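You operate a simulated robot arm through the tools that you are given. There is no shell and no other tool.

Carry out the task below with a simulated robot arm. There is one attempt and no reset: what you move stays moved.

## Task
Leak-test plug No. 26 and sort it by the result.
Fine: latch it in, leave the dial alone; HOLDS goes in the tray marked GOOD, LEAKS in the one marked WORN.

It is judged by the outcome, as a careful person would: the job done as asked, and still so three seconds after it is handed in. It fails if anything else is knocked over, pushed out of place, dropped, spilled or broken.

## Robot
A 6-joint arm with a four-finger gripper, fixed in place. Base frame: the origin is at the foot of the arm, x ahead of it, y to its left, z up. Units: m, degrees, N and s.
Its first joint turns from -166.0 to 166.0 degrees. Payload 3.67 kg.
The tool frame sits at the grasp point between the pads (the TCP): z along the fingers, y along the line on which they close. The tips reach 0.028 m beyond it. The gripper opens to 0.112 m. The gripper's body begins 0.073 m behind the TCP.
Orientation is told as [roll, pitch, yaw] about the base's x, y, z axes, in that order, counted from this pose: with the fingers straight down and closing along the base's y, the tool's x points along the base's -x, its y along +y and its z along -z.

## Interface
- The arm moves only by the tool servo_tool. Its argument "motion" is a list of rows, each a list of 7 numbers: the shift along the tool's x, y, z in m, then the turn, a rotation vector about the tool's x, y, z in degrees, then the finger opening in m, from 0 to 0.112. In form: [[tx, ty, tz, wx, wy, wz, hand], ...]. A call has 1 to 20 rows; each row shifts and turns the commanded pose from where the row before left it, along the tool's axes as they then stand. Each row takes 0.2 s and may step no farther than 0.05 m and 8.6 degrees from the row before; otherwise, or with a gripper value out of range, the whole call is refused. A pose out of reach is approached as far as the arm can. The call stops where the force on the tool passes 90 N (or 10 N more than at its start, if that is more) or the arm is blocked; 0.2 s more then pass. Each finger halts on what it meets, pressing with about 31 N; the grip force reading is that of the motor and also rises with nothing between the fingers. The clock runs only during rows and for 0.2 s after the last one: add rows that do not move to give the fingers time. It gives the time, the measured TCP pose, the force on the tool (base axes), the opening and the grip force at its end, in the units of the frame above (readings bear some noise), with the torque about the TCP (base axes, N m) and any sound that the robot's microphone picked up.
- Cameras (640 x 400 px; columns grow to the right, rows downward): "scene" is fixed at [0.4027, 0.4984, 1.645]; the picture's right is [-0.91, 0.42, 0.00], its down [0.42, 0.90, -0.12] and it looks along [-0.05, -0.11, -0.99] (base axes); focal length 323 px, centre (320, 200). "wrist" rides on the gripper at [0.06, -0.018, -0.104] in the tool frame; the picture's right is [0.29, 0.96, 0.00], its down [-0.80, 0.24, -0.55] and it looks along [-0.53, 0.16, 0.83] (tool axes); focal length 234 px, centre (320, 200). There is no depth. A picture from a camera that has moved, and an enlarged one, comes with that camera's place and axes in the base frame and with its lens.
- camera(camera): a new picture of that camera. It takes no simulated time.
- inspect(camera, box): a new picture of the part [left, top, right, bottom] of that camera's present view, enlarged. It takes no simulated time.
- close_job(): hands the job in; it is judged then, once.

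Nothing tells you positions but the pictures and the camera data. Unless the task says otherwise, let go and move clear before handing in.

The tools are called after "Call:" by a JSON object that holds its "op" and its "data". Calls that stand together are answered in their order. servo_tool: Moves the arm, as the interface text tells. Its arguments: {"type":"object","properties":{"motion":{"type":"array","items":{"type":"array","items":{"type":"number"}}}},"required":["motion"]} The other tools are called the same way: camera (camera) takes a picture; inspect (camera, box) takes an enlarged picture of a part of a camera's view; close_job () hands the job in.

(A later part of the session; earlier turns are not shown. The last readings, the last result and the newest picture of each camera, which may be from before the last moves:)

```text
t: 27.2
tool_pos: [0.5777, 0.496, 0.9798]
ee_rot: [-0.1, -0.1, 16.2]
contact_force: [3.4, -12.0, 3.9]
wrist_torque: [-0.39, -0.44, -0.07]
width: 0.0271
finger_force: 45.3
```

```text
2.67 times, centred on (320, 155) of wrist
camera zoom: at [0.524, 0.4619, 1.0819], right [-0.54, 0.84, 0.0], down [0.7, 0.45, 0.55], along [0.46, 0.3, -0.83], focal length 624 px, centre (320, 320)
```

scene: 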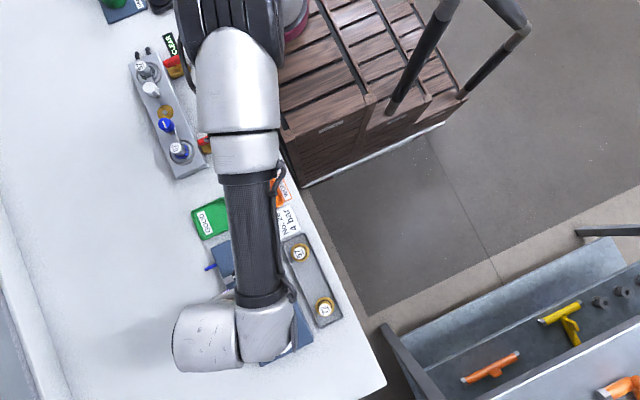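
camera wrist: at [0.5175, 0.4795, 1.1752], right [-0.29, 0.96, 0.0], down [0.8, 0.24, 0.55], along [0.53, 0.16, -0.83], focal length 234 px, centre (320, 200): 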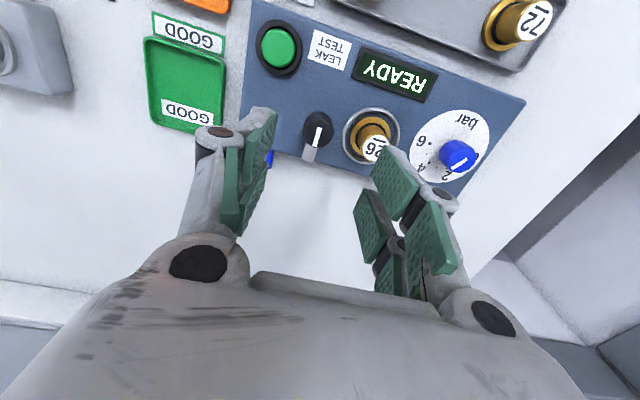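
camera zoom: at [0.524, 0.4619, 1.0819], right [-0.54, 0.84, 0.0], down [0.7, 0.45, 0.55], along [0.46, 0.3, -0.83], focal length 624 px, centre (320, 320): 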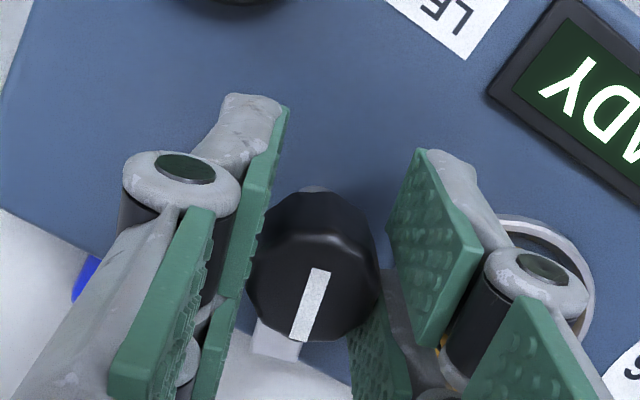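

The knob turns with the gripper, and the −12 N side force shows its axis is about 4–5 mm further out (+x) than the tool axis, so my first grip was the centred one. I'll open, shift back by that much and re-grip.

Call:
{"op": "servo_tool", "data": {"motion": [[0, 0, 0, 0, 0, 0, 0.036], [0, 0, 0, 0, 0, 0, 0.04], [-0.0043, -0.0012, 0, 0, 0, 0, 0.04], [0, 0, 0, 0, 0, 0, 0.04]]}}

Call:
{"op": "inspect", "data": {"camera": "wrist", "box": [200, 80, 440, 230]}}

```text
t: 28.2
tool_pos: [0.5811, 0.4977, 0.9796]
ee_rot: [0.0, -0.1, 16.2]
contact_force: [-0.4, 0.3, 0.2]
wrist_torque: [-0.03, -0.01, -0.01]
width: 0.04
finger_force: 0.0
```

```text
2.67 times, centred on (320, 155) of wrist
camera zoom: at [0.528, 0.4632, 1.0816], right [-0.54, 0.84, 0.0], down [0.7, 0.45, 0.55], along [0.46, 0.3, -0.83], focal length 624 px, centre (320, 320)
```

zoom: 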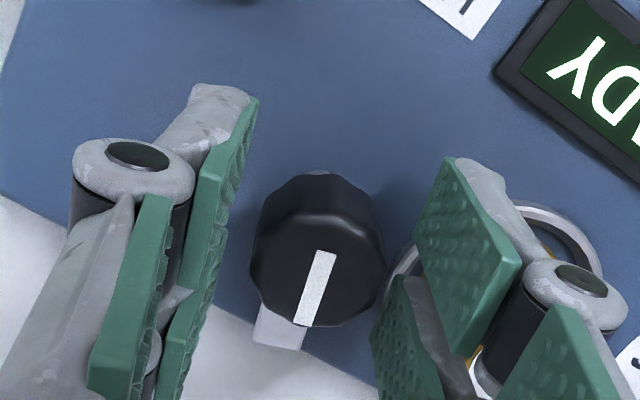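

The knob stays where I turned it. Re-gripping and turning a further 24°, then checking force.

Call:
{"op": "servo_tool", "data": {"motion": [[0, 0, 0, 0, 0, 0, 0.03], [0, 0, 0, 0, 0, 0, 0.015], [0, 0, 0, 0, 0, 0, 0.015], [0, 0, 0, 0, 0, -8, 0.015], [0, 0, 0, 0, 0, -8, 0.015], [0, 0, 0, 0, 0, -8, 0.015], [0, 0, 0, 0, 0, 0, 0.015]]}}

Call:
{"op": "inspect", "data": {"camera": "wrist", "box": [200, 80, 440, 230]}}

```text
t: 29.8
tool_pos: [0.5819, 0.4973, 0.9786]
ee_rot: [0.0, 0.0, 40.1]
contact_force: [0.1, 4.2, 1.2]
wrist_torque: [-0.35, 0.68, -0.01]
width: 0.0252
finger_force: 44.8
```

```text
2.67 times, centred on (320, 155) of wrist
camera zoom: at [0.5466, 0.4443, 1.0815], right [-0.84, 0.54, 0.0], down [0.45, 0.7, 0.55], along [0.3, 0.47, -0.83], focal length 624 px, centre (320, 320)
```

zoom: 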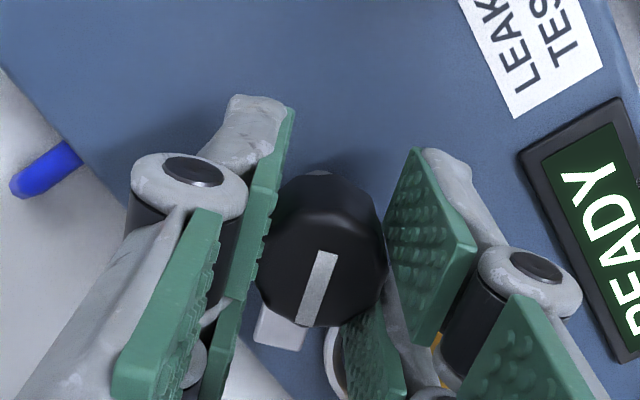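

Clean turn with low side force, now at 40°. Continuing by 32°.

Call:
{"op": "servo_tool", "data": {"motion": [[0, 0, 0, 0, 0, -8, 0.015], [0, 0, 0, 0, 0, -8, 0.015], [0, 0, 0, 0, 0, -8, 0.015], [0, 0, 0, 0, 0, -8, 0.015], [0, 0, 0, 0, 0, 0, 0.015]]}}

Call:
{"op": "camera", "data": {"camera": "wrist"}}

Call:
{"op": "inspect", "data": {"camera": "wrist", "box": [200, 80, 440, 230]}}

```text
t: 31.0
tool_pos: [0.5825, 0.4974, 0.9772]
ee_rot: [0.0, 0.0, 72.2]
contact_force: [4.7, -0.9, -2.8]
wrist_torque: [0.69, -0.4, 0.03]
width: 0.0248
finger_force: 44.9
```

```text
taken
camera wrist: at [0.5797, 0.4343, 1.0815], right [-1.0, 0.02, 0.0], down [0.02, 0.83, 0.55], along [0.01, 0.55, -0.83], focal length 234 px, centre (320, 200)
```

wrist: 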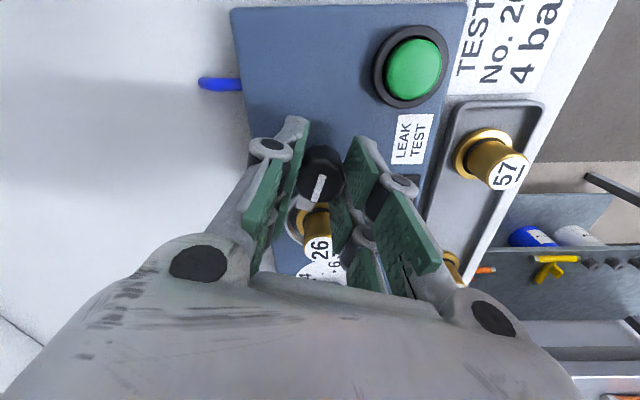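

```text
2.67 times, centred on (320, 155) of wrist
camera zoom: at [0.5797, 0.4343, 1.0815], right [-1.0, 0.02, 0.0], down [0.02, 0.83, 0.55], along [0.01, 0.55, -0.83], focal length 624 px, centre (320, 320)
```

zoom: 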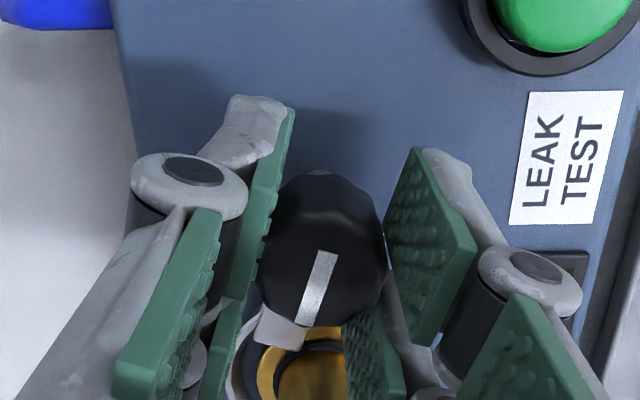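

The bar is coming over the plug's flange. Turning the last 18° to bring it in line with the plug.

Call:
{"op": "servo_tool", "data": {"motion": [[0, 0, 0, 0, 0, -8, 0.015], [0, 0, 0, 0, 0, -6, 0.015], [0, 0, 0, 0, 0, -4, 0.015], [0, 0, 0, 0, 0, 0, 0.015]]}}

Call:
{"op": "inspect", "data": {"camera": "wrist", "box": [200, 80, 440, 290]}}

```text
t: 32.0
tool_pos: [0.5819, 0.4965, 0.9786]
ee_rot: [0.1, 0.0, 90.2]
contact_force: [3.3, 2.9, -5.1]
wrist_torque: [-0.47, -0.16, -0.13]
width: 0.0251
finger_force: 45.6
```

```text
1.90 times, centred on (320, 185) of wrist
camera zoom: at [0.5992, 0.437, 1.0815], right [-0.96, -0.29, 0.0], down [-0.24, 0.8, 0.55], along [-0.16, 0.53, -0.83], focal length 446 px, centre (320, 229)
```

zoom: 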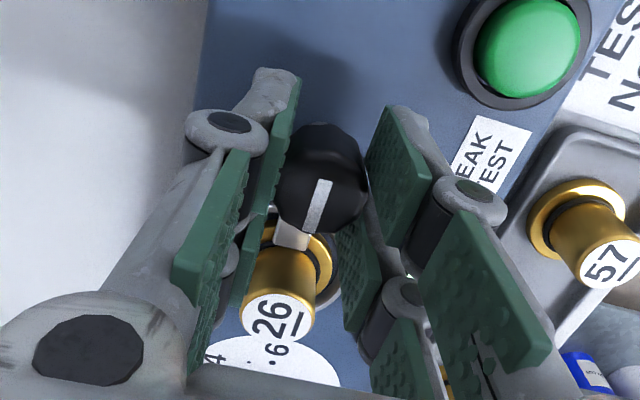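

The bar now lies over the flange pointing at the plug's centre. I'll release, rise and inspect the latch and the display.

Call:
{"op": "servo_tool", "data": {"motion": [[0, 0, 0, 0, 0, 0, 0.036], [0, 0, 0, 0, 0, 0, 0.044], [0, 0, -0.01, 0, 0, 0, 0.044], [0, 0, -0.03, 0, 0, 0, 0.044], [0, 0, -0.04, 0, 0, 0, 0.044], [0, 0, 0, 0, 0, 0, 0.044]]}}

Call:
{"op": "camera", "data": {"camera": "wrist"}}

Call:
{"op": "inspect", "data": {"camera": "wrist", "box": [240, 80, 400, 180]}}

```text
t: 33.4
tool_pos: [0.5799, 0.4964, 1.0597]
ee_rot: [-0.1, 0.0, 90.2]
contact_force: [-0.1, 0.6, -0.4]
wrist_torque: [0.0, 0.03, 0.02]
width: 0.0439
finger_force: 0.1
```

```text
taken
camera wrist: at [0.5975, 0.4372, 1.1624], right [-0.96, -0.29, 0.0], down [-0.24, 0.8, 0.55], along [-0.16, 0.53, -0.83], focal length 234 px, centre (320, 200)
```

wrist: 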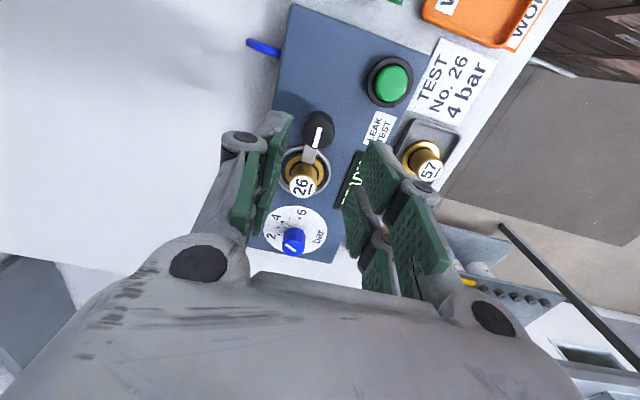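

```text
4.00 times, centred on (320, 130) of wrist
camera zoom: at [0.5975, 0.4372, 1.1624], right [-0.96, -0.29, 0.0], down [-0.24, 0.8, 0.55], along [-0.16, 0.53, -0.83], focal length 937 px, centre (320, 480)
```

zoom: 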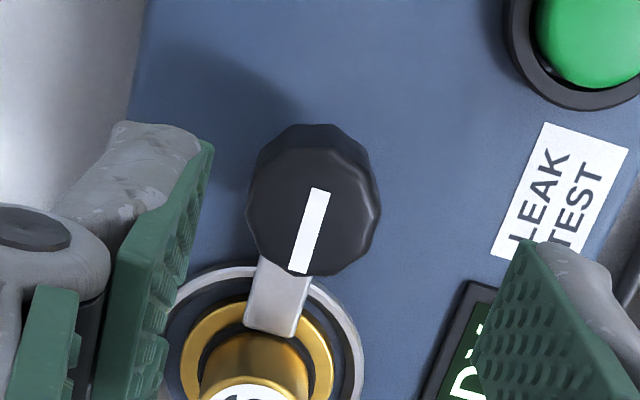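

The latch bar overlaps the plug's flange as intended, and the dial is untouched. Next I close the fingers and hover over the green LEAK TEST button, around (0.532, 0.446).

Call:
{"op": "servo_tool", "data": {"motion": [[0.0172, 0.0158, 0, 0, 0, 0, 0.0], [0.0172, 0.0158, 0, 0, 0, 0, 0.0], [0.0172, 0.0158, 0, 0, 0, 0, 0.0], [0, 0, 0.03, 0, 0, 0, 0.0], [0, 0, 0.02, 0, 0, 0, 0.0], [0, 0, 0, 0, 0, 0, 0.0]]}}

Call:
{"op": "camera", "data": {"camera": "wrist"}}

Call:
{"op": "inspect", "data": {"camera": "wrist", "box": [220, 70, 420, 195]}}

Call:
{"op": "camera", "data": {"camera": "scene"}}

```text
t: 34.8
tool_pos: [0.5348, 0.4451, 1.0091]
ee_rot: [0.0, 0.0, 90.1]
contact_force: [-0.2, 0.1, 0.7]
wrist_torque: [0.02, 0.01, -0.01]
width: 0.0
finger_force: 31.3
```

```text
taken
camera wrist: at [0.5508, 0.3853, 1.1119], right [-0.96, -0.29, 0.0], down [-0.24, 0.8, 0.55], along [-0.16, 0.53, -0.83], focal length 234 px, centre (320, 200)
```

wrist: 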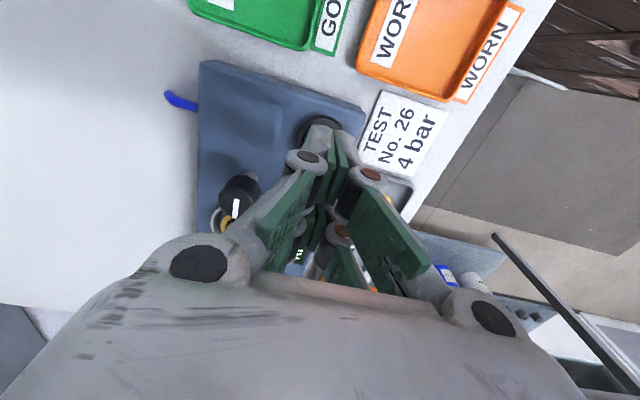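

```text
3.20 times, centred on (320, 132) of wrist
camera zoom: at [0.5508, 0.3853, 1.1119], right [-0.96, -0.29, 0.0], down [-0.24, 0.8, 0.55], along [-0.16, 0.53, -0.83], focal length 749 px, centre (320, 416)
```

zoom: 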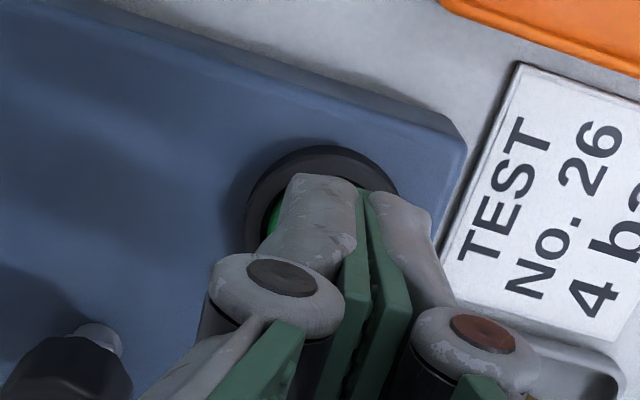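

```text
taken
```

scene: 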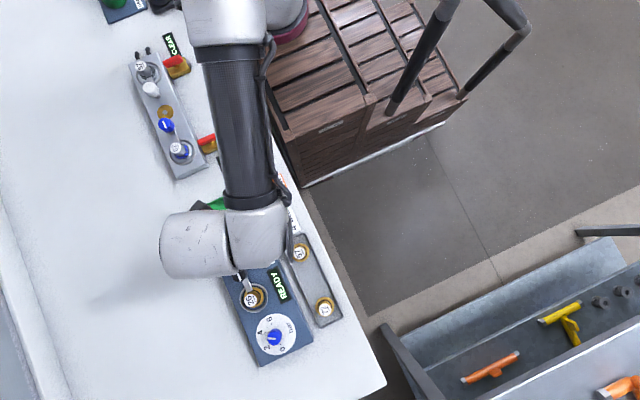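

The fingertips are centred over the button within 1–2 mm, and the scene camera still sees the READY display. I'll descend toward the button.

Call:
{"op": "servo_tool", "data": {"motion": [[0, 0, 0.015, 0, 0, 0, 0.0], [0, 0, 0.012, 0, 0, 0, 0.0], [0, 0, 0.006, 0, 0, 0, 0.0], [0, 0, 0, 0, 0, 0, 0.0]]}}

Call:
{"op": "inspect", "data": {"camera": "wrist", "box": [220, 70, 420, 195]}}

```text
t: 35.8
tool_pos: [0.5347, 0.4446, 0.9747]
ee_rot: [0.0, -0.1, 90.2]
contact_force: [-0.1, -0.2, -0.2]
wrist_torque: [-0.03, 0.02, -0.01]
width: 0.0
finger_force: 31.7
```

```text
3.20 times, centred on (320, 132) of wrist
camera zoom: at [0.5516, 0.3856, 1.0783], right [-0.96, -0.29, 0.0], down [-0.24, 0.8, 0.55], along [-0.16, 0.53, -0.83], focal length 749 px, centre (320, 416)
```

zoom: 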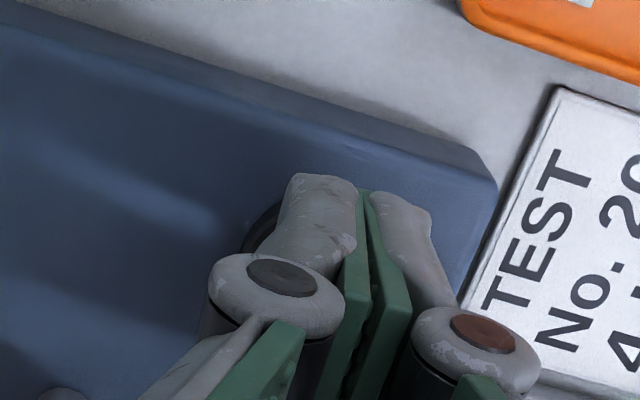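

Call:
{"op": "servo_tool", "data": {"motion": [[0, 0, 0.003, 0, 0, 0, 0.0], [0, 0, 0.003, 0, 0, 0, 0.0], [0, 0, 0, 0, 0, 0, 0.0]]}}

Call:
{"op": "inspect", "data": {"camera": "scene", "box": [200, 220, 360, 370]}}

```text
t: 36.6
tool_pos: [0.5349, 0.4442, 0.9706]
ee_rot: [0.1, 0.0, 90.2]
contact_force: [0.4, 0.6, 0.9]
wrist_torque: [0.02, -0.01, 0.02]
width: 0.0059
finger_force: 35.9
```

```text
2.67 times, centred on (280, 295) of scene
camera zoom: at [0.4027, 0.4984, 1.645], right [-0.91, 0.42, 0.0], down [0.42, 0.9, -0.12], along [-0.05, -0.11, -0.99], focal length 862 px, centre (427, -53)
```

zoom: 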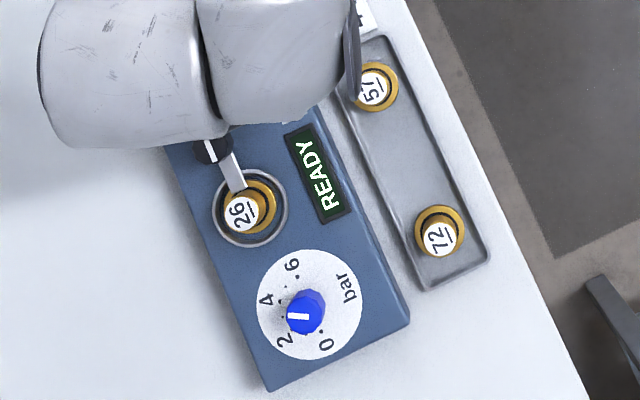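

Call:
{"op": "inspect", "data": {"camera": "wrist", "box": [220, 70, 420, 195]}}

Call:
{"op": "servo_tool", "data": {"motion": [[0, 0, 0, 0, 0, 0, 0.0], [0, 0, 0, 0, 0, 0, 0.0]]}}

```text
3.20 times, centred on (320, 132) of wrist
camera zoom: at [0.5512, 0.3853, 1.0729], right [-0.96, -0.29, 0.0], down [-0.24, 0.8, 0.55], along [-0.16, 0.53, -0.83], focal length 749 px, centre (320, 416)
```

zoom: 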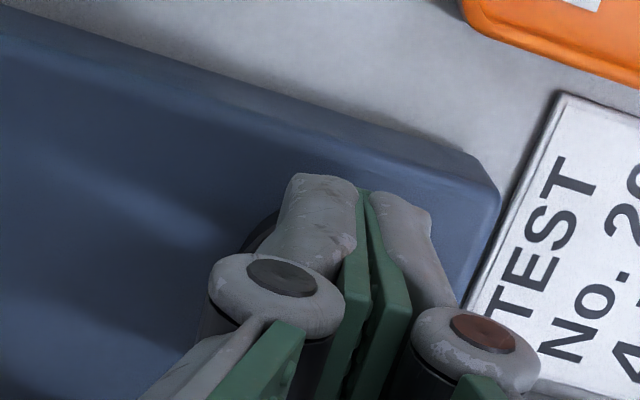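

```text
t: 37.2
tool_pos: [0.5343, 0.4449, 0.9705]
ee_rot: [0.0, 0.0, 90.2]
contact_force: [-0.2, 0.7, 1.2]
wrist_torque: [0.02, -0.05, -0.02]
width: 0.006
finger_force: 35.2
```

Call:
{"op": "servo_tool", "data": {"motion": [[0, 0, 0.002, 0, 0, 0, 0.0], [0, 0, 0, 0, 0, 0, 0.0]]}}

Call:
{"op": "inspect", "data": {"camera": "scene", "box": [240, 255, 320, 305]}}

```text
t: 37.8
tool_pos: [0.535, 0.4462, 0.9681]
ee_rot: [0.0, 0.1, 90.2]
contact_force: [-0.2, 1.4, 2.6]
wrist_torque: [0.03, -0.01, -0.02]
width: 0.0059
finger_force: 35.6
```

```text
8.00 times, centred on (280, 280) of scene
camera zoom: at [0.4027, 0.4984, 1.645], right [-0.91, 0.42, 0.0], down [0.42, 0.9, -0.12], along [-0.05, -0.11, -0.99], focal length 2586 px, centre (640, -440)
```

zoom: 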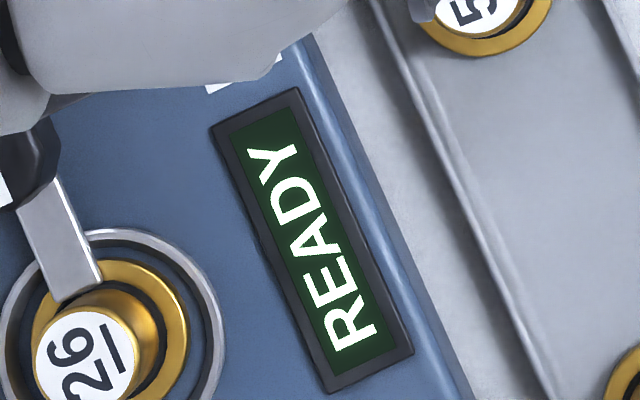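

The button is giving under a soft spring (about 2.6 N) and the display still reads READY. Pressing further in 2 mm steps.

Call:
{"op": "servo_tool", "data": {"motion": [[0, 0, 0.0015, 0, 0, 0, 0.0], [0, 0, 0, 0, 0, 0, 0.0]]}}

Call:
{"op": "inspect", "data": {"camera": "scene", "box": [240, 255, 320, 305]}}

```text
t: 38.4
tool_pos: [0.5357, 0.4436, 0.9661]
ee_rot: [0.0, 0.0, 90.3]
contact_force: [-0.9, 0.9, 1.9]
wrist_torque: [0.03, 0.05, -0.04]
width: 0.006
finger_force: 35.3
heard: click
```

```text
8.00 times, centred on (280, 280) of scene
camera zoom: at [0.4027, 0.4984, 1.645], right [-0.91, 0.42, 0.0], down [0.42, 0.9, -0.12], along [-0.05, -0.11, -0.99], focal length 2586 px, centre (640, -440)
```

zoom: 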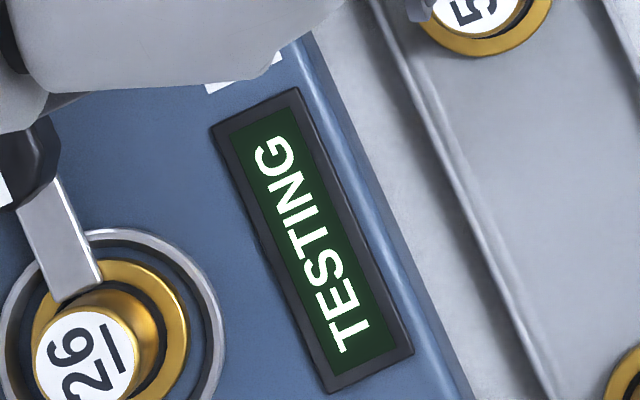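

The button clicked and the display shows TESTING. I'll lift off the button and wait for the result.

Call:
{"op": "servo_tool", "data": {"motion": [[0, 0, -0.01, 0, 0, 0, 0.0], [0, 0, -0.02, 0, 0, 0, 0.0], [0, 0, -0.03, 0, 0, 0, 0.0], [0, 0, 0, 0, 0, 0, 0.0], [0, 0, 0, 0, 0, 0, 0.0], [0, 0, 0, 0, 0, 0, 0.0], [0, 0, 0, 0, 0, 0, 0.0], [0, 0, 0, 0, 0, 0, 0.0], [0, 0, 0, 0, 0, 0, 0.0], [0, 0, 0, 0, 0, 0, 0.0]]}}

Call:
{"op": "inspect", "data": {"camera": "scene", "box": [240, 255, 320, 305]}}

```text
t: 40.6
tool_pos: [0.5348, 0.4456, 1.0272]
ee_rot: [0.1, 0.0, 90.2]
contact_force: [0.9, 0.2, -0.8]
wrist_torque: [0.03, 0.01, 0.02]
width: 0.0
finger_force: 36.0
```

```text
8.00 times, centred on (280, 280) of scene
camera zoom: at [0.4027, 0.4984, 1.645], right [-0.91, 0.42, 0.0], down [0.42, 0.9, -0.12], along [-0.05, -0.11, -0.99], focal length 2586 px, centre (640, -440)
```

zoom: 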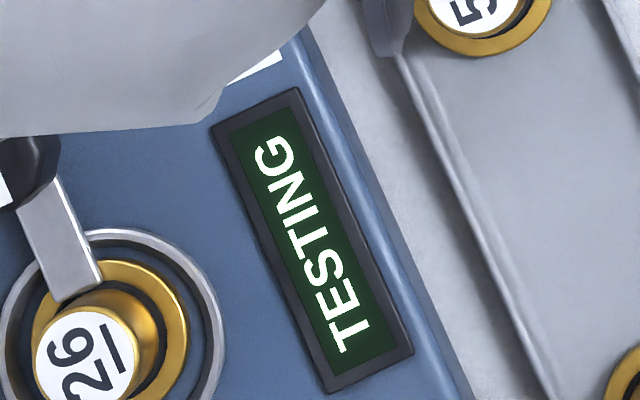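

Still TESTING; I'm clear of the button and waiting a few more seconds.

Call:
{"op": "servo_tool", "data": {"motion": [[0, 0, 0, 0, 0, 0, 0.0], [0, 0, 0, 0, 0, 0, 0.0], [0, 0, 0, 0, 0, 0, 0.0], [0, 0, 0, 0, 0, 0, 0.0], [0, 0, 0, 0, 0, 0, 0.0], [0, 0, 0, 0, 0, 0, 0.0], [0, 0, 0, 0, 0, 0, 0.0], [0, 0, 0, 0, 0, 0, 0.0], [0, 0, 0, 0, 0, 0, 0.0], [0, 0, 0, 0, 0, 0, 0.0]]}}

Call:
{"op": "inspect", "data": {"camera": "scene", "box": [240, 255, 320, 305]}}

```text
t: 42.8
tool_pos: [0.5348, 0.4462, 1.0263]
ee_rot: [0.0, 0.0, 90.3]
contact_force: [0.0, 0.1, 0.5]
wrist_torque: [-0.04, -0.02, 0.01]
width: 0.0
finger_force: 35.8
```

```text
8.00 times, centred on (280, 280) of scene
camera zoom: at [0.4027, 0.4984, 1.645], right [-0.91, 0.42, 0.0], down [0.42, 0.9, -0.12], along [-0.05, -0.11, -0.99], focal length 2586 px, centre (640, -440)
```

zoom: 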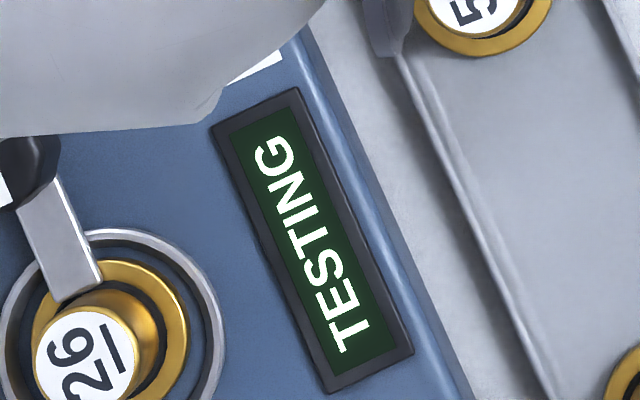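

Still TESTING, so I keep waiting, checking often so I don't miss the result.

Call:
{"op": "servo_tool", "data": {"motion": [[0, 0, 0, 0, 0, 0, 0.02], [0, 0, 0, 0, 0, 0, 0.044], [0, 0, 0, 0, 0, 0, 0.044], [0, 0, 0, 0, 0, 0, 0.044], [0, 0, 0, 0, 0, 0, 0.044], [0, 0, 0, 0, 0, 0, 0.044], [0, 0, 0, 0, 0, 0, 0.044], [0, 0, 0, 0, 0, 0, 0.044], [0, 0, 0, 0, 0, 0, 0.044], [0, 0, 0, 0, 0, 0, 0.044]]}}

Call:
{"op": "inspect", "data": {"camera": "scene", "box": [240, 255, 320, 305]}}

```text
t: 45.0
tool_pos: [0.5355, 0.4471, 1.0267]
ee_rot: [0.0, 0.1, 90.3]
contact_force: [0.5, 0.0, 0.1]
wrist_torque: [0.01, -0.02, 0.0]
width: 0.0441
finger_force: 0.0
```

```text
8.00 times, centred on (280, 280) of scene
camera zoom: at [0.4027, 0.4984, 1.645], right [-0.91, 0.42, 0.0], down [0.42, 0.9, -0.12], along [-0.05, -0.11, -0.99], focal length 2586 px, centre (640, -440)
```

zoom: 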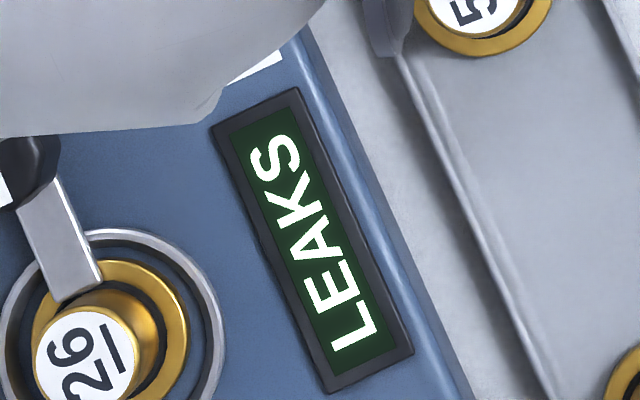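

The result is LEAKS, so plug 26 belongs in the orange WORN tray. First I return to the latch knob along the exact reverse path to unlatch it.

Call:
{"op": "servo_tool", "data": {"motion": [[-0.0172, -0.0158, -0.01, 0, 0, 0, 0.044], [-0.0172, -0.0158, 0, 0, 0, 0, 0.044], [-0.0172, -0.0158, 0, 0, 0, 0, 0.044], [0, 0, 0.02, 0, 0, 0, 0.044], [0, 0, 0, 0, 0, 0, 0.044]]}}

Call:
{"op": "inspect", "data": {"camera": "wrist", "box": [200, 80, 440, 230]}}

```text
t: 46.2
tool_pos: [0.5813, 0.4984, 1.0173]
ee_rot: [0.0, 0.0, 90.2]
contact_force: [-0.2, -0.2, 0.6]
wrist_torque: [-0.01, 0.0, 0.0]
width: 0.0441
finger_force: 0.1
```

```text
2.67 times, centred on (320, 155) of wrist
camera zoom: at [0.598, 0.4379, 1.1197], right [-0.96, -0.29, 0.0], down [-0.24, 0.8, 0.55], along [-0.16, 0.53, -0.83], focal length 624 px, centre (320, 320)
```

zoom: 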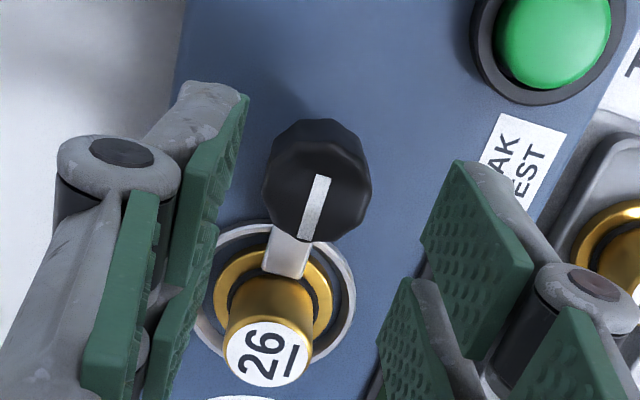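

The knob is centred between the fingers again. Descending and gripping.

Call:
{"op": "servo_tool", "data": {"motion": [[0, 0, 0.015, 0, 0, 0, 0.044], [0, 0, 0.012, 0, 0, 0, 0.044], [0, 0, 0.007, 0, 0, 0, 0.044], [0, 0, 0.0035, 0, 0, 0, 0.044], [0, 0, 0, 0, 0, 0, 0.044], [0, 0, 0, 0, 0, 0, 0.03], [0, 0, 0, 0, 0, 0, 0.015], [0, 0, 0, 0, 0, 0, 0.015]]}}

Call:
{"op": "inspect", "data": {"camera": "wrist", "box": [200, 80, 440, 230]}}

```text
t: 48.0
tool_pos: [0.5809, 0.498, 0.9779]
ee_rot: [0.0, 0.0, 90.1]
contact_force: [2.4, 0.0, -2.3]
wrist_torque: [0.4, -0.15, -0.02]
width: 0.0251
finger_force: 45.3
```

```text
2.67 times, centred on (320, 155) of wrist
camera zoom: at [0.599, 0.4367, 1.0814], right [-0.96, -0.29, 0.0], down [-0.24, 0.8, 0.55], along [-0.16, 0.53, -0.83], focal length 624 px, centre (320, 320)
```

zoom: 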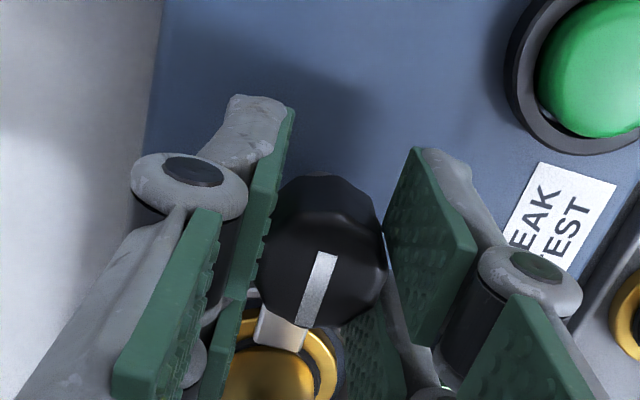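

Before unlatching, I'll nudge the knob 4° further to confirm the latch really was against its stop, so the LEAKS result isn't due to a loose latch.

Call:
{"op": "servo_tool", "data": {"motion": [[0, 0, 0, 0, 0, -4, 0.015], [0, 0, 0, 0, 0, 0, 0.015]]}}

Call:
{"op": "inspect", "data": {"camera": "wrist", "box": [200, 80, 440, 230]}}

```text
t: 48.6
tool_pos: [0.5815, 0.496, 0.9787]
ee_rot: [0.1, 0.1, 94.2]
contact_force: [5.2, 4.5, -7.7]
wrist_torque: [0.4, -0.16, -0.5]
width: 0.0252
finger_force: 45.1
```

```text
2.67 times, centred on (320, 155) of wrist
camera zoom: at [0.6033, 0.4384, 1.0815], right [-0.93, -0.36, 0.0], down [-0.3, 0.78, 0.55], along [-0.2, 0.52, -0.83], focal length 624 px, centre (320, 320)
```

zoom: 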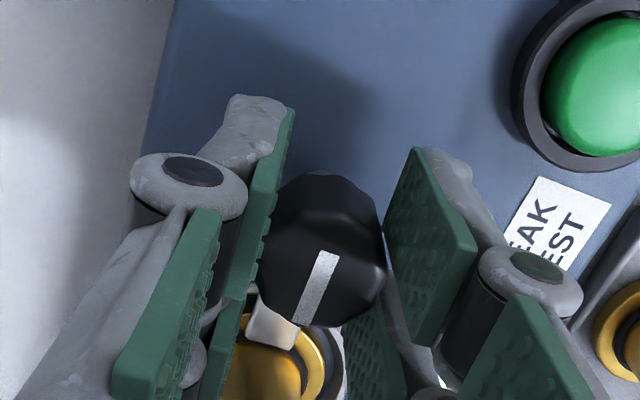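

The torque jumped to −0.5 N m, so the latch had been at its stop and the test was valid. Now turning it back open.

Call:
{"op": "servo_tool", "data": {"motion": [[0, 0, 0, 0, 0, 6, 0.015], [0, 0, 0, 0, 0, 8, 0.015], [0, 0, 0, 0, 0, 8, 0.015], [0, 0, 0, 0, 0, 8, 0.015], [0, 0, 0, 0, 0, 8, 0.015], [0, 0, 0, 0, 0, 8, 0.015], [0, 0, 0, 0, 0, 0, 0.015]]}}

Call:
{"op": "inspect", "data": {"camera": "wrist", "box": [200, 80, 440, 230]}}

```text
t: 50.2
tool_pos: [0.5822, 0.4959, 0.9778]
ee_rot: [0.0, 0.0, 48.1]
contact_force: [8.2, 4.0, -12.0]
wrist_torque: [0.51, -0.6, -0.02]
width: 0.0249
finger_force: 44.3
```

```text
2.67 times, centred on (320, 155) of wrist
camera zoom: at [0.5542, 0.4403, 1.0816], right [-0.9, 0.43, 0.0], down [0.35, 0.75, 0.55], along [0.23, 0.5, -0.83], focal length 624 px, centre (320, 320)
```

zoom: 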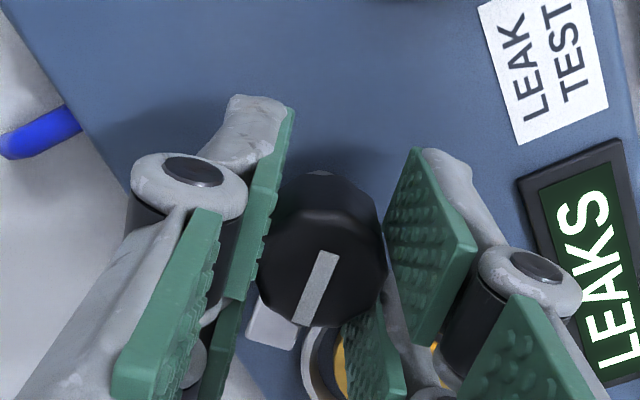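

Call:
{"op": "servo_tool", "data": {"motion": [[0, 0, 0, 0, 0, 8, 0.015], [0, 0, 0, 0, 0, 8, 0.015], [0, 0, 0, 0, 0, 8, 0.015], [0, 0, 0, 0, 0, 8, 0.015], [0, 0, 0, 0, 0, 8, 0.015], [0, 0, 0, 0, 0, 8, 0.015], [0, 0, 0, 0, 0, 0, 0.015]]}}

Call:
{"op": "inspect", "data": {"camera": "wrist", "box": [200, 80, 440, 230]}}

```text
t: 51.8
tool_pos: [0.5824, 0.497, 0.9771]
ee_rot: [0.1, 0.0, 0.0]
contact_force: [7.8, 6.2, -3.5]
wrist_torque: [0.24, -0.72, 0.3]
width: 0.0252
finger_force: 44.4
```

```text
2.67 times, centred on (320, 155) of wrist
camera zoom: at [0.5208, 0.4788, 1.0816], right [-0.29, 0.96, 0.0], down [0.8, 0.24, 0.55], along [0.53, 0.16, -0.83], focal length 624 px, centre (320, 320)
```

zoom: 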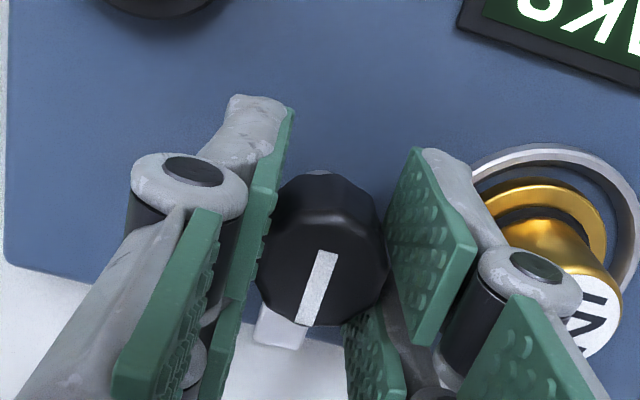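

The latch is back in the open position (bar pointing away). Releasing, rising and moving over to the plug.

Call:
{"op": "servo_tool", "data": {"motion": [[0, 0, 0, 0, 0, 0, 0.034], [0, 0, 0, 0, 0, 0, 0.042], [0, 0, -0.01, 0, 0, 0, 0.042], [0, 0, -0.03, 0, 0, 0, 0.042], [0, 0, -0.04, 0, 0, 0, 0.042], [0, 0.019, 0, 0, 0, 0, 0.042], [0, 0.019, 0, 0, 0, 0, 0.042], [0.001, 0.0195, 0, 0, 0, 0, 0.042], [0, 0, 0, 0, 0, 0, 0.042]]}}

Call:
{"op": "camera", "data": {"camera": "wrist"}}

Call:
{"op": "inspect", "data": {"camera": "wrist", "box": [200, 60, 440, 210]}}

```text
t: 53.8
tool_pos: [0.5799, 0.554, 1.058]
ee_rot: [0.0, -0.1, 0.0]
contact_force: [0.5, -0.3, -0.1]
wrist_torque: [-0.01, -0.02, -0.01]
width: 0.042
finger_force: 0.0
```

```text
taken
camera wrist: at [0.5189, 0.5362, 1.1616], right [-0.29, 0.96, 0.0], down [0.8, 0.24, 0.55], along [0.53, 0.16, -0.83], focal length 234 px, centre (320, 200)
```

wrist: 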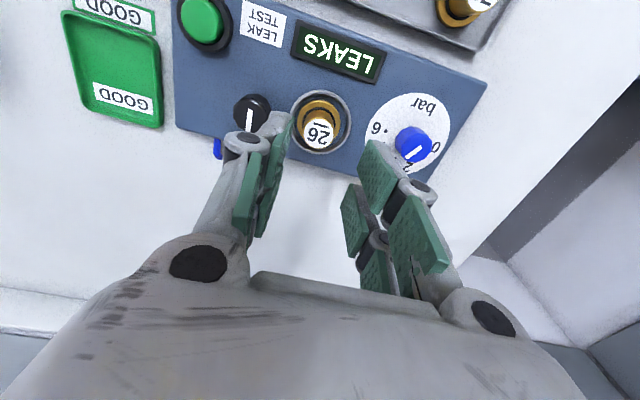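

```text
2.67 times, centred on (320, 135) of wrist
camera zoom: at [0.5189, 0.5362, 1.1616], right [-0.29, 0.96, 0.0], down [0.8, 0.24, 0.55], along [0.53, 0.16, -0.83], focal length 624 px, centre (320, 373)
```

zoom: 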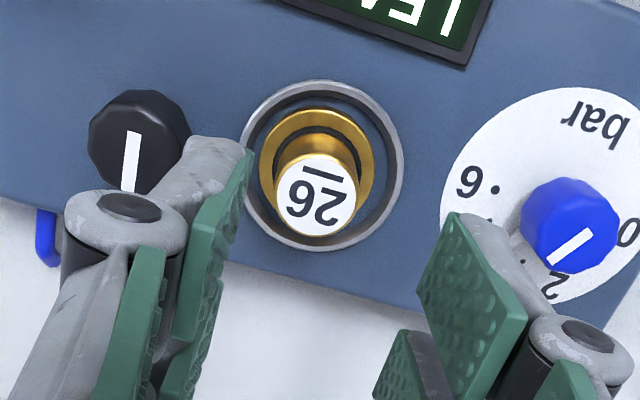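

Plug 26 still stands in the ring and the latch is clear of it. Descending to grip it again.

Call:
{"op": "servo_tool", "data": {"motion": [[0, -0.0015, 0.03, 0, 0, 0, 0.042], [0, 0, 0.025, 0, 0, 0, 0.042], [0, 0, 0.015, 0, 0, 0, 0.042], [0, 0, 0.01, 0, 0, 0, 0.042], [0, 0, 0.004, 0, 0, 0, 0.042], [0, 0, 0, 0, 0, 0, 0.042]]}}

Call:
{"op": "inspect", "data": {"camera": "wrist", "box": [200, 60, 440, 210]}}

```text
t: 55.2
tool_pos: [0.58, 0.5515, 0.9754]
ee_rot: [-0.1, 0.0, 0.2]
contact_force: [0.0, -0.2, 0.9]
wrist_torque: [0.01, 0.01, -0.01]
width: 0.042
finger_force: 0.1
```

```text
2.67 times, centred on (320, 135) of wrist
camera zoom: at [0.5188, 0.5345, 1.0783], right [-0.29, 0.96, 0.0], down [0.8, 0.24, 0.55], along [0.53, 0.16, -0.83], focal length 624 px, centre (320, 373)
```

zoom: 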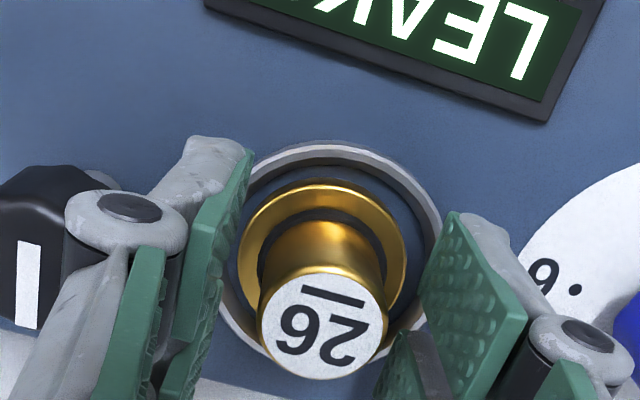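

Centred around the plug's body. Closing and lifting gently.

Call:
{"op": "servo_tool", "data": {"motion": [[0, 0, 0, 0, 0, 0, 0.03], [0, 0, 0, 0, 0, 0, 0.02], [0, 0, 0, 0, 0, 0, 0.012], [0, 0, 0, 0, 0, 0, 0.012], [0, 0, -0.005, 0, 0, 0, 0.012], [0, 0, -0.01, 0, 0, 0, 0.012], [0, 0, -0.02, 0, 0, 0, 0.012], [0, 0, -0.03, 0, 0, 0, 0.012], [0, 0, -0.03, 0, 0, 0, 0.012], [0, 0, 0, 0, 0, 0, 0.012]]}}

Call:
{"op": "camera", "data": {"camera": "wrist"}}

Call:
{"op": "inspect", "data": {"camera": "wrist", "box": [200, 60, 440, 210]}}

```text
t: 57.4
tool_pos: [0.5795, 0.5518, 1.07]
ee_rot: [0.0, -0.1, 0.1]
contact_force: [0.5, 0.2, -2.0]
wrist_torque: [0.02, 0.0, 0.04]
width: 0.0253
finger_force: 30.8
```

```text
taken
camera wrist: at [0.5187, 0.5338, 1.1738], right [-0.29, 0.96, 0.0], down [0.8, 0.24, 0.55], along [0.53, 0.16, -0.83], focal length 234 px, centre (320, 200)
```

wrist: 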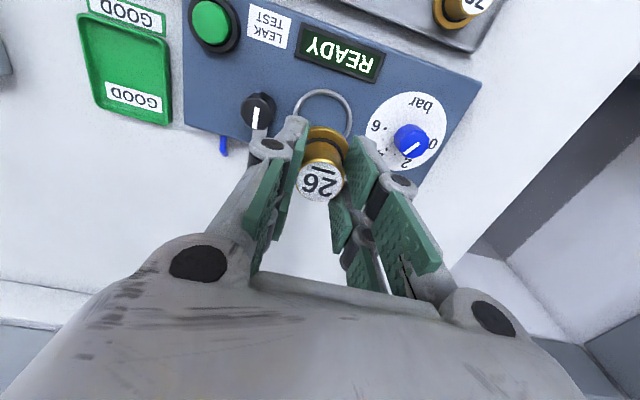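

```text
2.67 times, centred on (320, 135) of wrist
camera zoom: at [0.5187, 0.5338, 1.1738], right [-0.29, 0.96, 0.0], down [0.8, 0.24, 0.55], along [0.53, 0.16, -0.83], focal length 624 px, centre (320, 373)
```

zoom: 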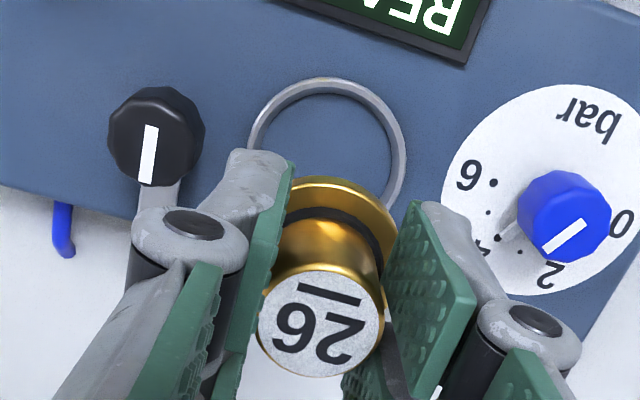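

Plug 26 is in hand, the latch is open, the dial untouched and the display reads READY again. Next I carry it over to the orange WORN tray, around (0.485, 0.352).

Call:
{"op": "servo_tool", "data": {"motion": [[0.0135, -0.0285, 0, 0, 0, 0, 0.012], [0.0135, -0.0285, 0, 0, 0, 0, 0.012], [0.0135, -0.0285, 0, 0, 0, 0, 0.012], [0.0135, -0.0285, 0, 0, 0, 0, 0.012], [0.0135, -0.0285, 0, 0, 0, 0, 0.012], [0.0135, -0.0285, 0, 0, 0, 0, 0.012], [0.0135, -0.0285, 0, 0, 0, 0, 0.012], [0, 0, 0, 0, 0, 0, 0.012]]}}

Call:
{"op": "camera", "data": {"camera": "wrist"}}

Call:
{"op": "camera", "data": {"camera": "scene"}}

```text
t: 59.2
tool_pos: [0.4847, 0.3534, 1.07]
ee_rot: [0.0, 0.0, 0.0]
contact_force: [0.5, 0.2, -2.6]
wrist_torque: [0.01, 0.02, 0.03]
width: 0.0248
finger_force: 30.9
```

```text
taken
camera wrist: at [0.4249, 0.3349, 1.1723], right [-0.29, 0.96, 0.0], down [0.8, 0.24, 0.55], along [0.53, 0.16, -0.83], focal length 234 px, centre (320, 200)
```

wrist: 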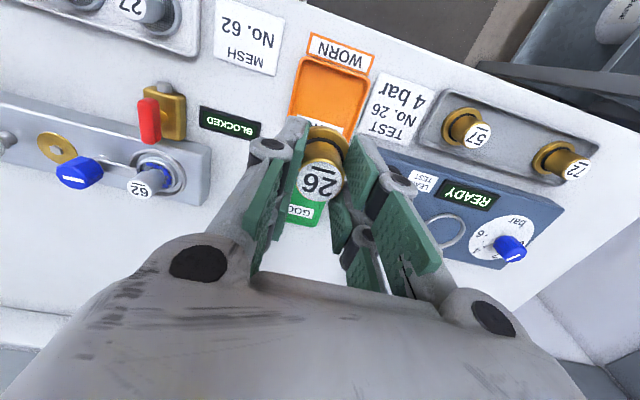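

```text
taken
```

scene: 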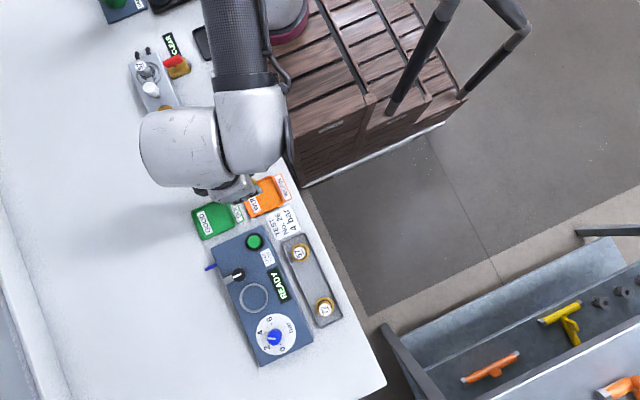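

Call:
{"op": "inspect", "data": {"camera": "wrist", "box": [230, 20, 430, 145]}}

Call:
{"op": "inspect", "data": {"camera": "scene", "box": [190, 160, 310, 250]}}

```text
3.20 times, centred on (330, 82) of wrist
camera zoom: at [0.4249, 0.3349, 1.1723], right [-0.29, 0.96, 0.0], down [0.8, 0.24, 0.55], along [0.53, 0.16, -0.83], focal length 749 px, centre (288, 576)
```

zoom: 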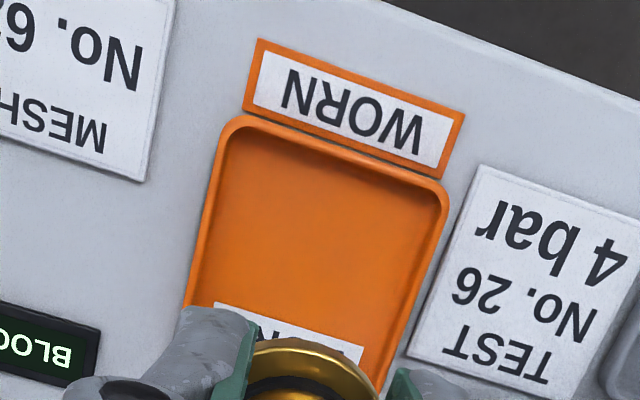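

```text
4.44 times, centred on (250, 205) of scene
camera zoom: at [0.4027, 0.4984, 1.645], right [-0.91, 0.42, 0.0], down [0.42, 0.9, -0.12], along [-0.05, -0.11, -0.99], focal length 1436 px, centre (631, 178)
```

zoom: 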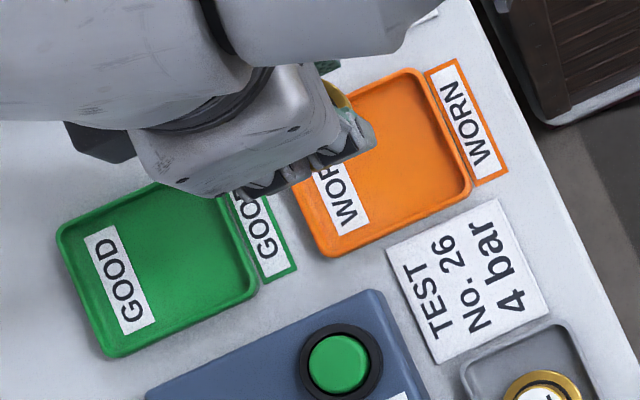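

The tray's centre comes out at about (0.480, 0.356). I'll shift there and lower the plug to a little above the tray floor.

Call:
{"op": "servo_tool", "data": {"motion": [[0.0045, 0.003, 0.01, 0, 0, 0, 0.012], [0, 0, 0.03, 0, 0, 0, 0.012], [0, 0, 0.03, 0, 0, 0, 0.012], [0, 0, 0.025, 0, 0, 0, 0.012], [0, 0, 0.01, 0, 0, 0, 0.012], [0, 0, 0, 0, 0, 0, 0.012]]}}

Call:
{"op": "camera", "data": {"camera": "wrist"}}

Call:
{"op": "inspect", "data": {"camera": "wrist", "box": [200, 60, 440, 210]}}

```text
t: 60.6
tool_pos: [0.4817, 0.3566, 0.9666]
ee_rot: [0.0, 0.0, 0.3]
contact_force: [-0.1, -0.1, -1.9]
wrist_torque: [0.0, 0.02, -0.02]
width: 0.0251
finger_force: 30.7
```

```text
taken
camera wrist: at [0.4212, 0.3379, 1.0689], right [-0.29, 0.96, 0.0], down [0.8, 0.24, 0.55], along [0.53, 0.16, -0.83], focal length 234 px, centre (320, 200)
```

wrist: 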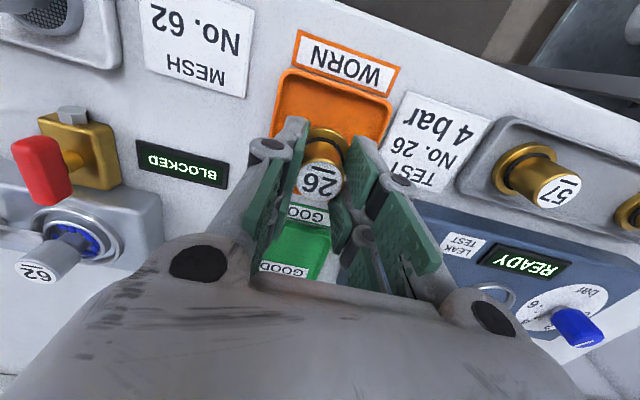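

```text
2.67 times, centred on (320, 135) of wrist
camera zoom: at [0.4212, 0.3379, 1.0689], right [-0.29, 0.96, 0.0], down [0.8, 0.24, 0.55], along [0.53, 0.16, -0.83], focal length 624 px, centre (320, 373)
```

zoom: 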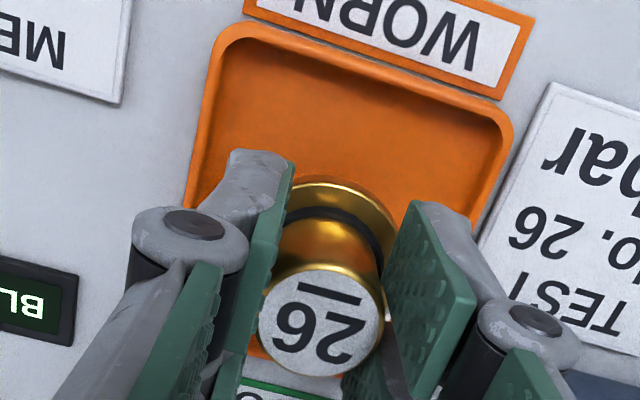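

The plug's landing spot is well inside the WORN tray. Lowering gently to the floor now.

Call:
{"op": "servo_tool", "data": {"motion": [[0, 0, 0.006, 0, 0, 0, 0.012], [0, 0, 0.005, 0, 0, 0, 0.012], [0, 0, 0, 0, 0, 0, 0.012]]}}

Call:
{"op": "servo_tool", "data": {"motion": [[0, 0, 0.002, 0, 0, 0, 0.012], [0, 0, 0.002, 0, 0, 0, 0.012], [0, 0, 0, 0, 0, 0, 0.012]]}}

```text
t: 61.4
tool_pos: [0.4832, 0.357, 0.9544]
ee_rot: [0.0, 0.1, 0.1]
contact_force: [0.0, -0.1, -2.0]
wrist_torque: [-0.01, 0.01, 0.0]
width: 0.0249
finger_force: 30.8
```

```text
t: 62.2
tool_pos: [0.4822, 0.3548, 0.95]
ee_rot: [0.0, 0.0, 0.2]
contact_force: [-0.4, 0.3, -2.3]
wrist_torque: [0.0, 0.01, -0.01]
width: 0.025
finger_force: 31.7
```

No contact yet at z 0.950; continuing in 2 mm steps.

Call:
{"op": "servo_tool", "data": {"motion": [[0, 0, 0.002, 0, 0, 0, 0.012], [0, 0, 0.0015, 0, 0, 0, 0.012], [0, 0, 0, 0, 0, 0, 0.012]]}}

Call:
{"op": "inspect", "data": {"camera": "wrist", "box": [200, 60, 440, 210]}}

```text
t: 63.0
tool_pos: [0.4829, 0.3553, 0.9465]
ee_rot: [0.1, 0.0, 0.3]
contact_force: [7.7, -3.0, 21.3]
wrist_torque: [-0.1, -0.31, 0.02]
width: 0.025
finger_force: 31.0
```

```text
2.67 times, centred on (320, 135) of wrist
camera zoom: at [0.4213, 0.3368, 1.05], right [-0.29, 0.96, 0.0], down [0.8, 0.24, 0.56], along [0.53, 0.16, -0.83], focal length 624 px, centre (320, 373)
```

zoom: 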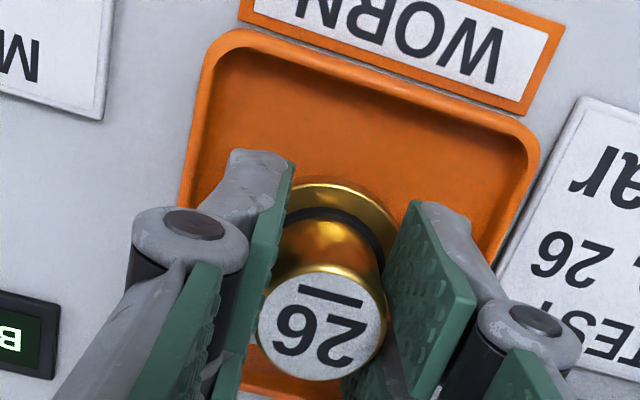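

The plug touches the tray floor (about 23 N). I'll unload slightly, open a little, and rise straight up.

Call:
{"op": "servo_tool", "data": {"motion": [[0, 0, -0.002, 0, 0, 0, 0.012], [0, 0, 0, 0, 0, 0, 0.012], [0, 0, 0, 0, 0, 0, 0.03], [0, 0, 0, 0, 0, 0, 0.038], [0, 0, 0, 0, 0, 0, 0.038], [0, 0, -0.01, 0, 0, 0, 0.038], [0, 0, -0.02, 0, 0, 0, 0.038], [0, 0, -0.03, 0, 0, 0, 0.038], [0, 0, -0.04, 0, 0, 0, 0.038], [0, 0, -0.04, 0, 0, 0, 0.038], [0, 0, 0, 0, 0, 0, 0.038]]}}

Call:
{"op": "camera", "data": {"camera": "wrist"}}

Call:
{"op": "inspect", "data": {"camera": "wrist", "box": [230, 50, 430, 175]}}

```text
t: 65.4
tool_pos: [0.4813, 0.3565, 1.0881]
ee_rot: [0.0, 0.0, 0.2]
contact_force: [0.5, -0.4, -0.1]
wrist_torque: [0.01, 0.02, 0.0]
width: 0.0381
finger_force: 0.1
```

```text
taken
camera wrist: at [0.4214, 0.3391, 1.1915], right [-0.29, 0.96, 0.0], down [0.8, 0.24, 0.55], along [0.53, 0.16, -0.83], focal length 234 px, centre (320, 200)
```

wrist: 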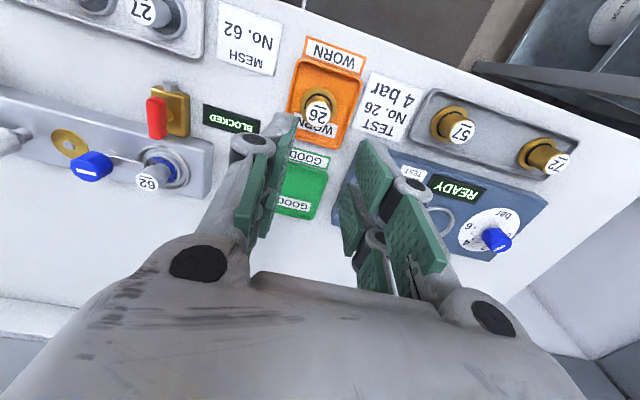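

```text
3.20 times, centred on (330, 112) of wrist
camera zoom: at [0.4214, 0.3391, 1.1915], right [-0.29, 0.96, 0.0], down [0.8, 0.24, 0.55], along [0.53, 0.16, -0.83], focal length 749 px, centre (288, 480)
```

zoom: 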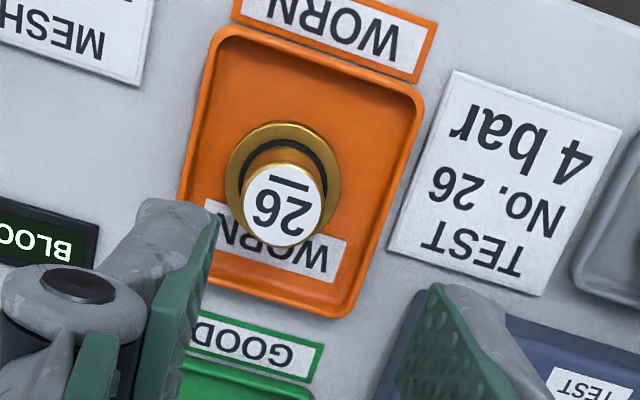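

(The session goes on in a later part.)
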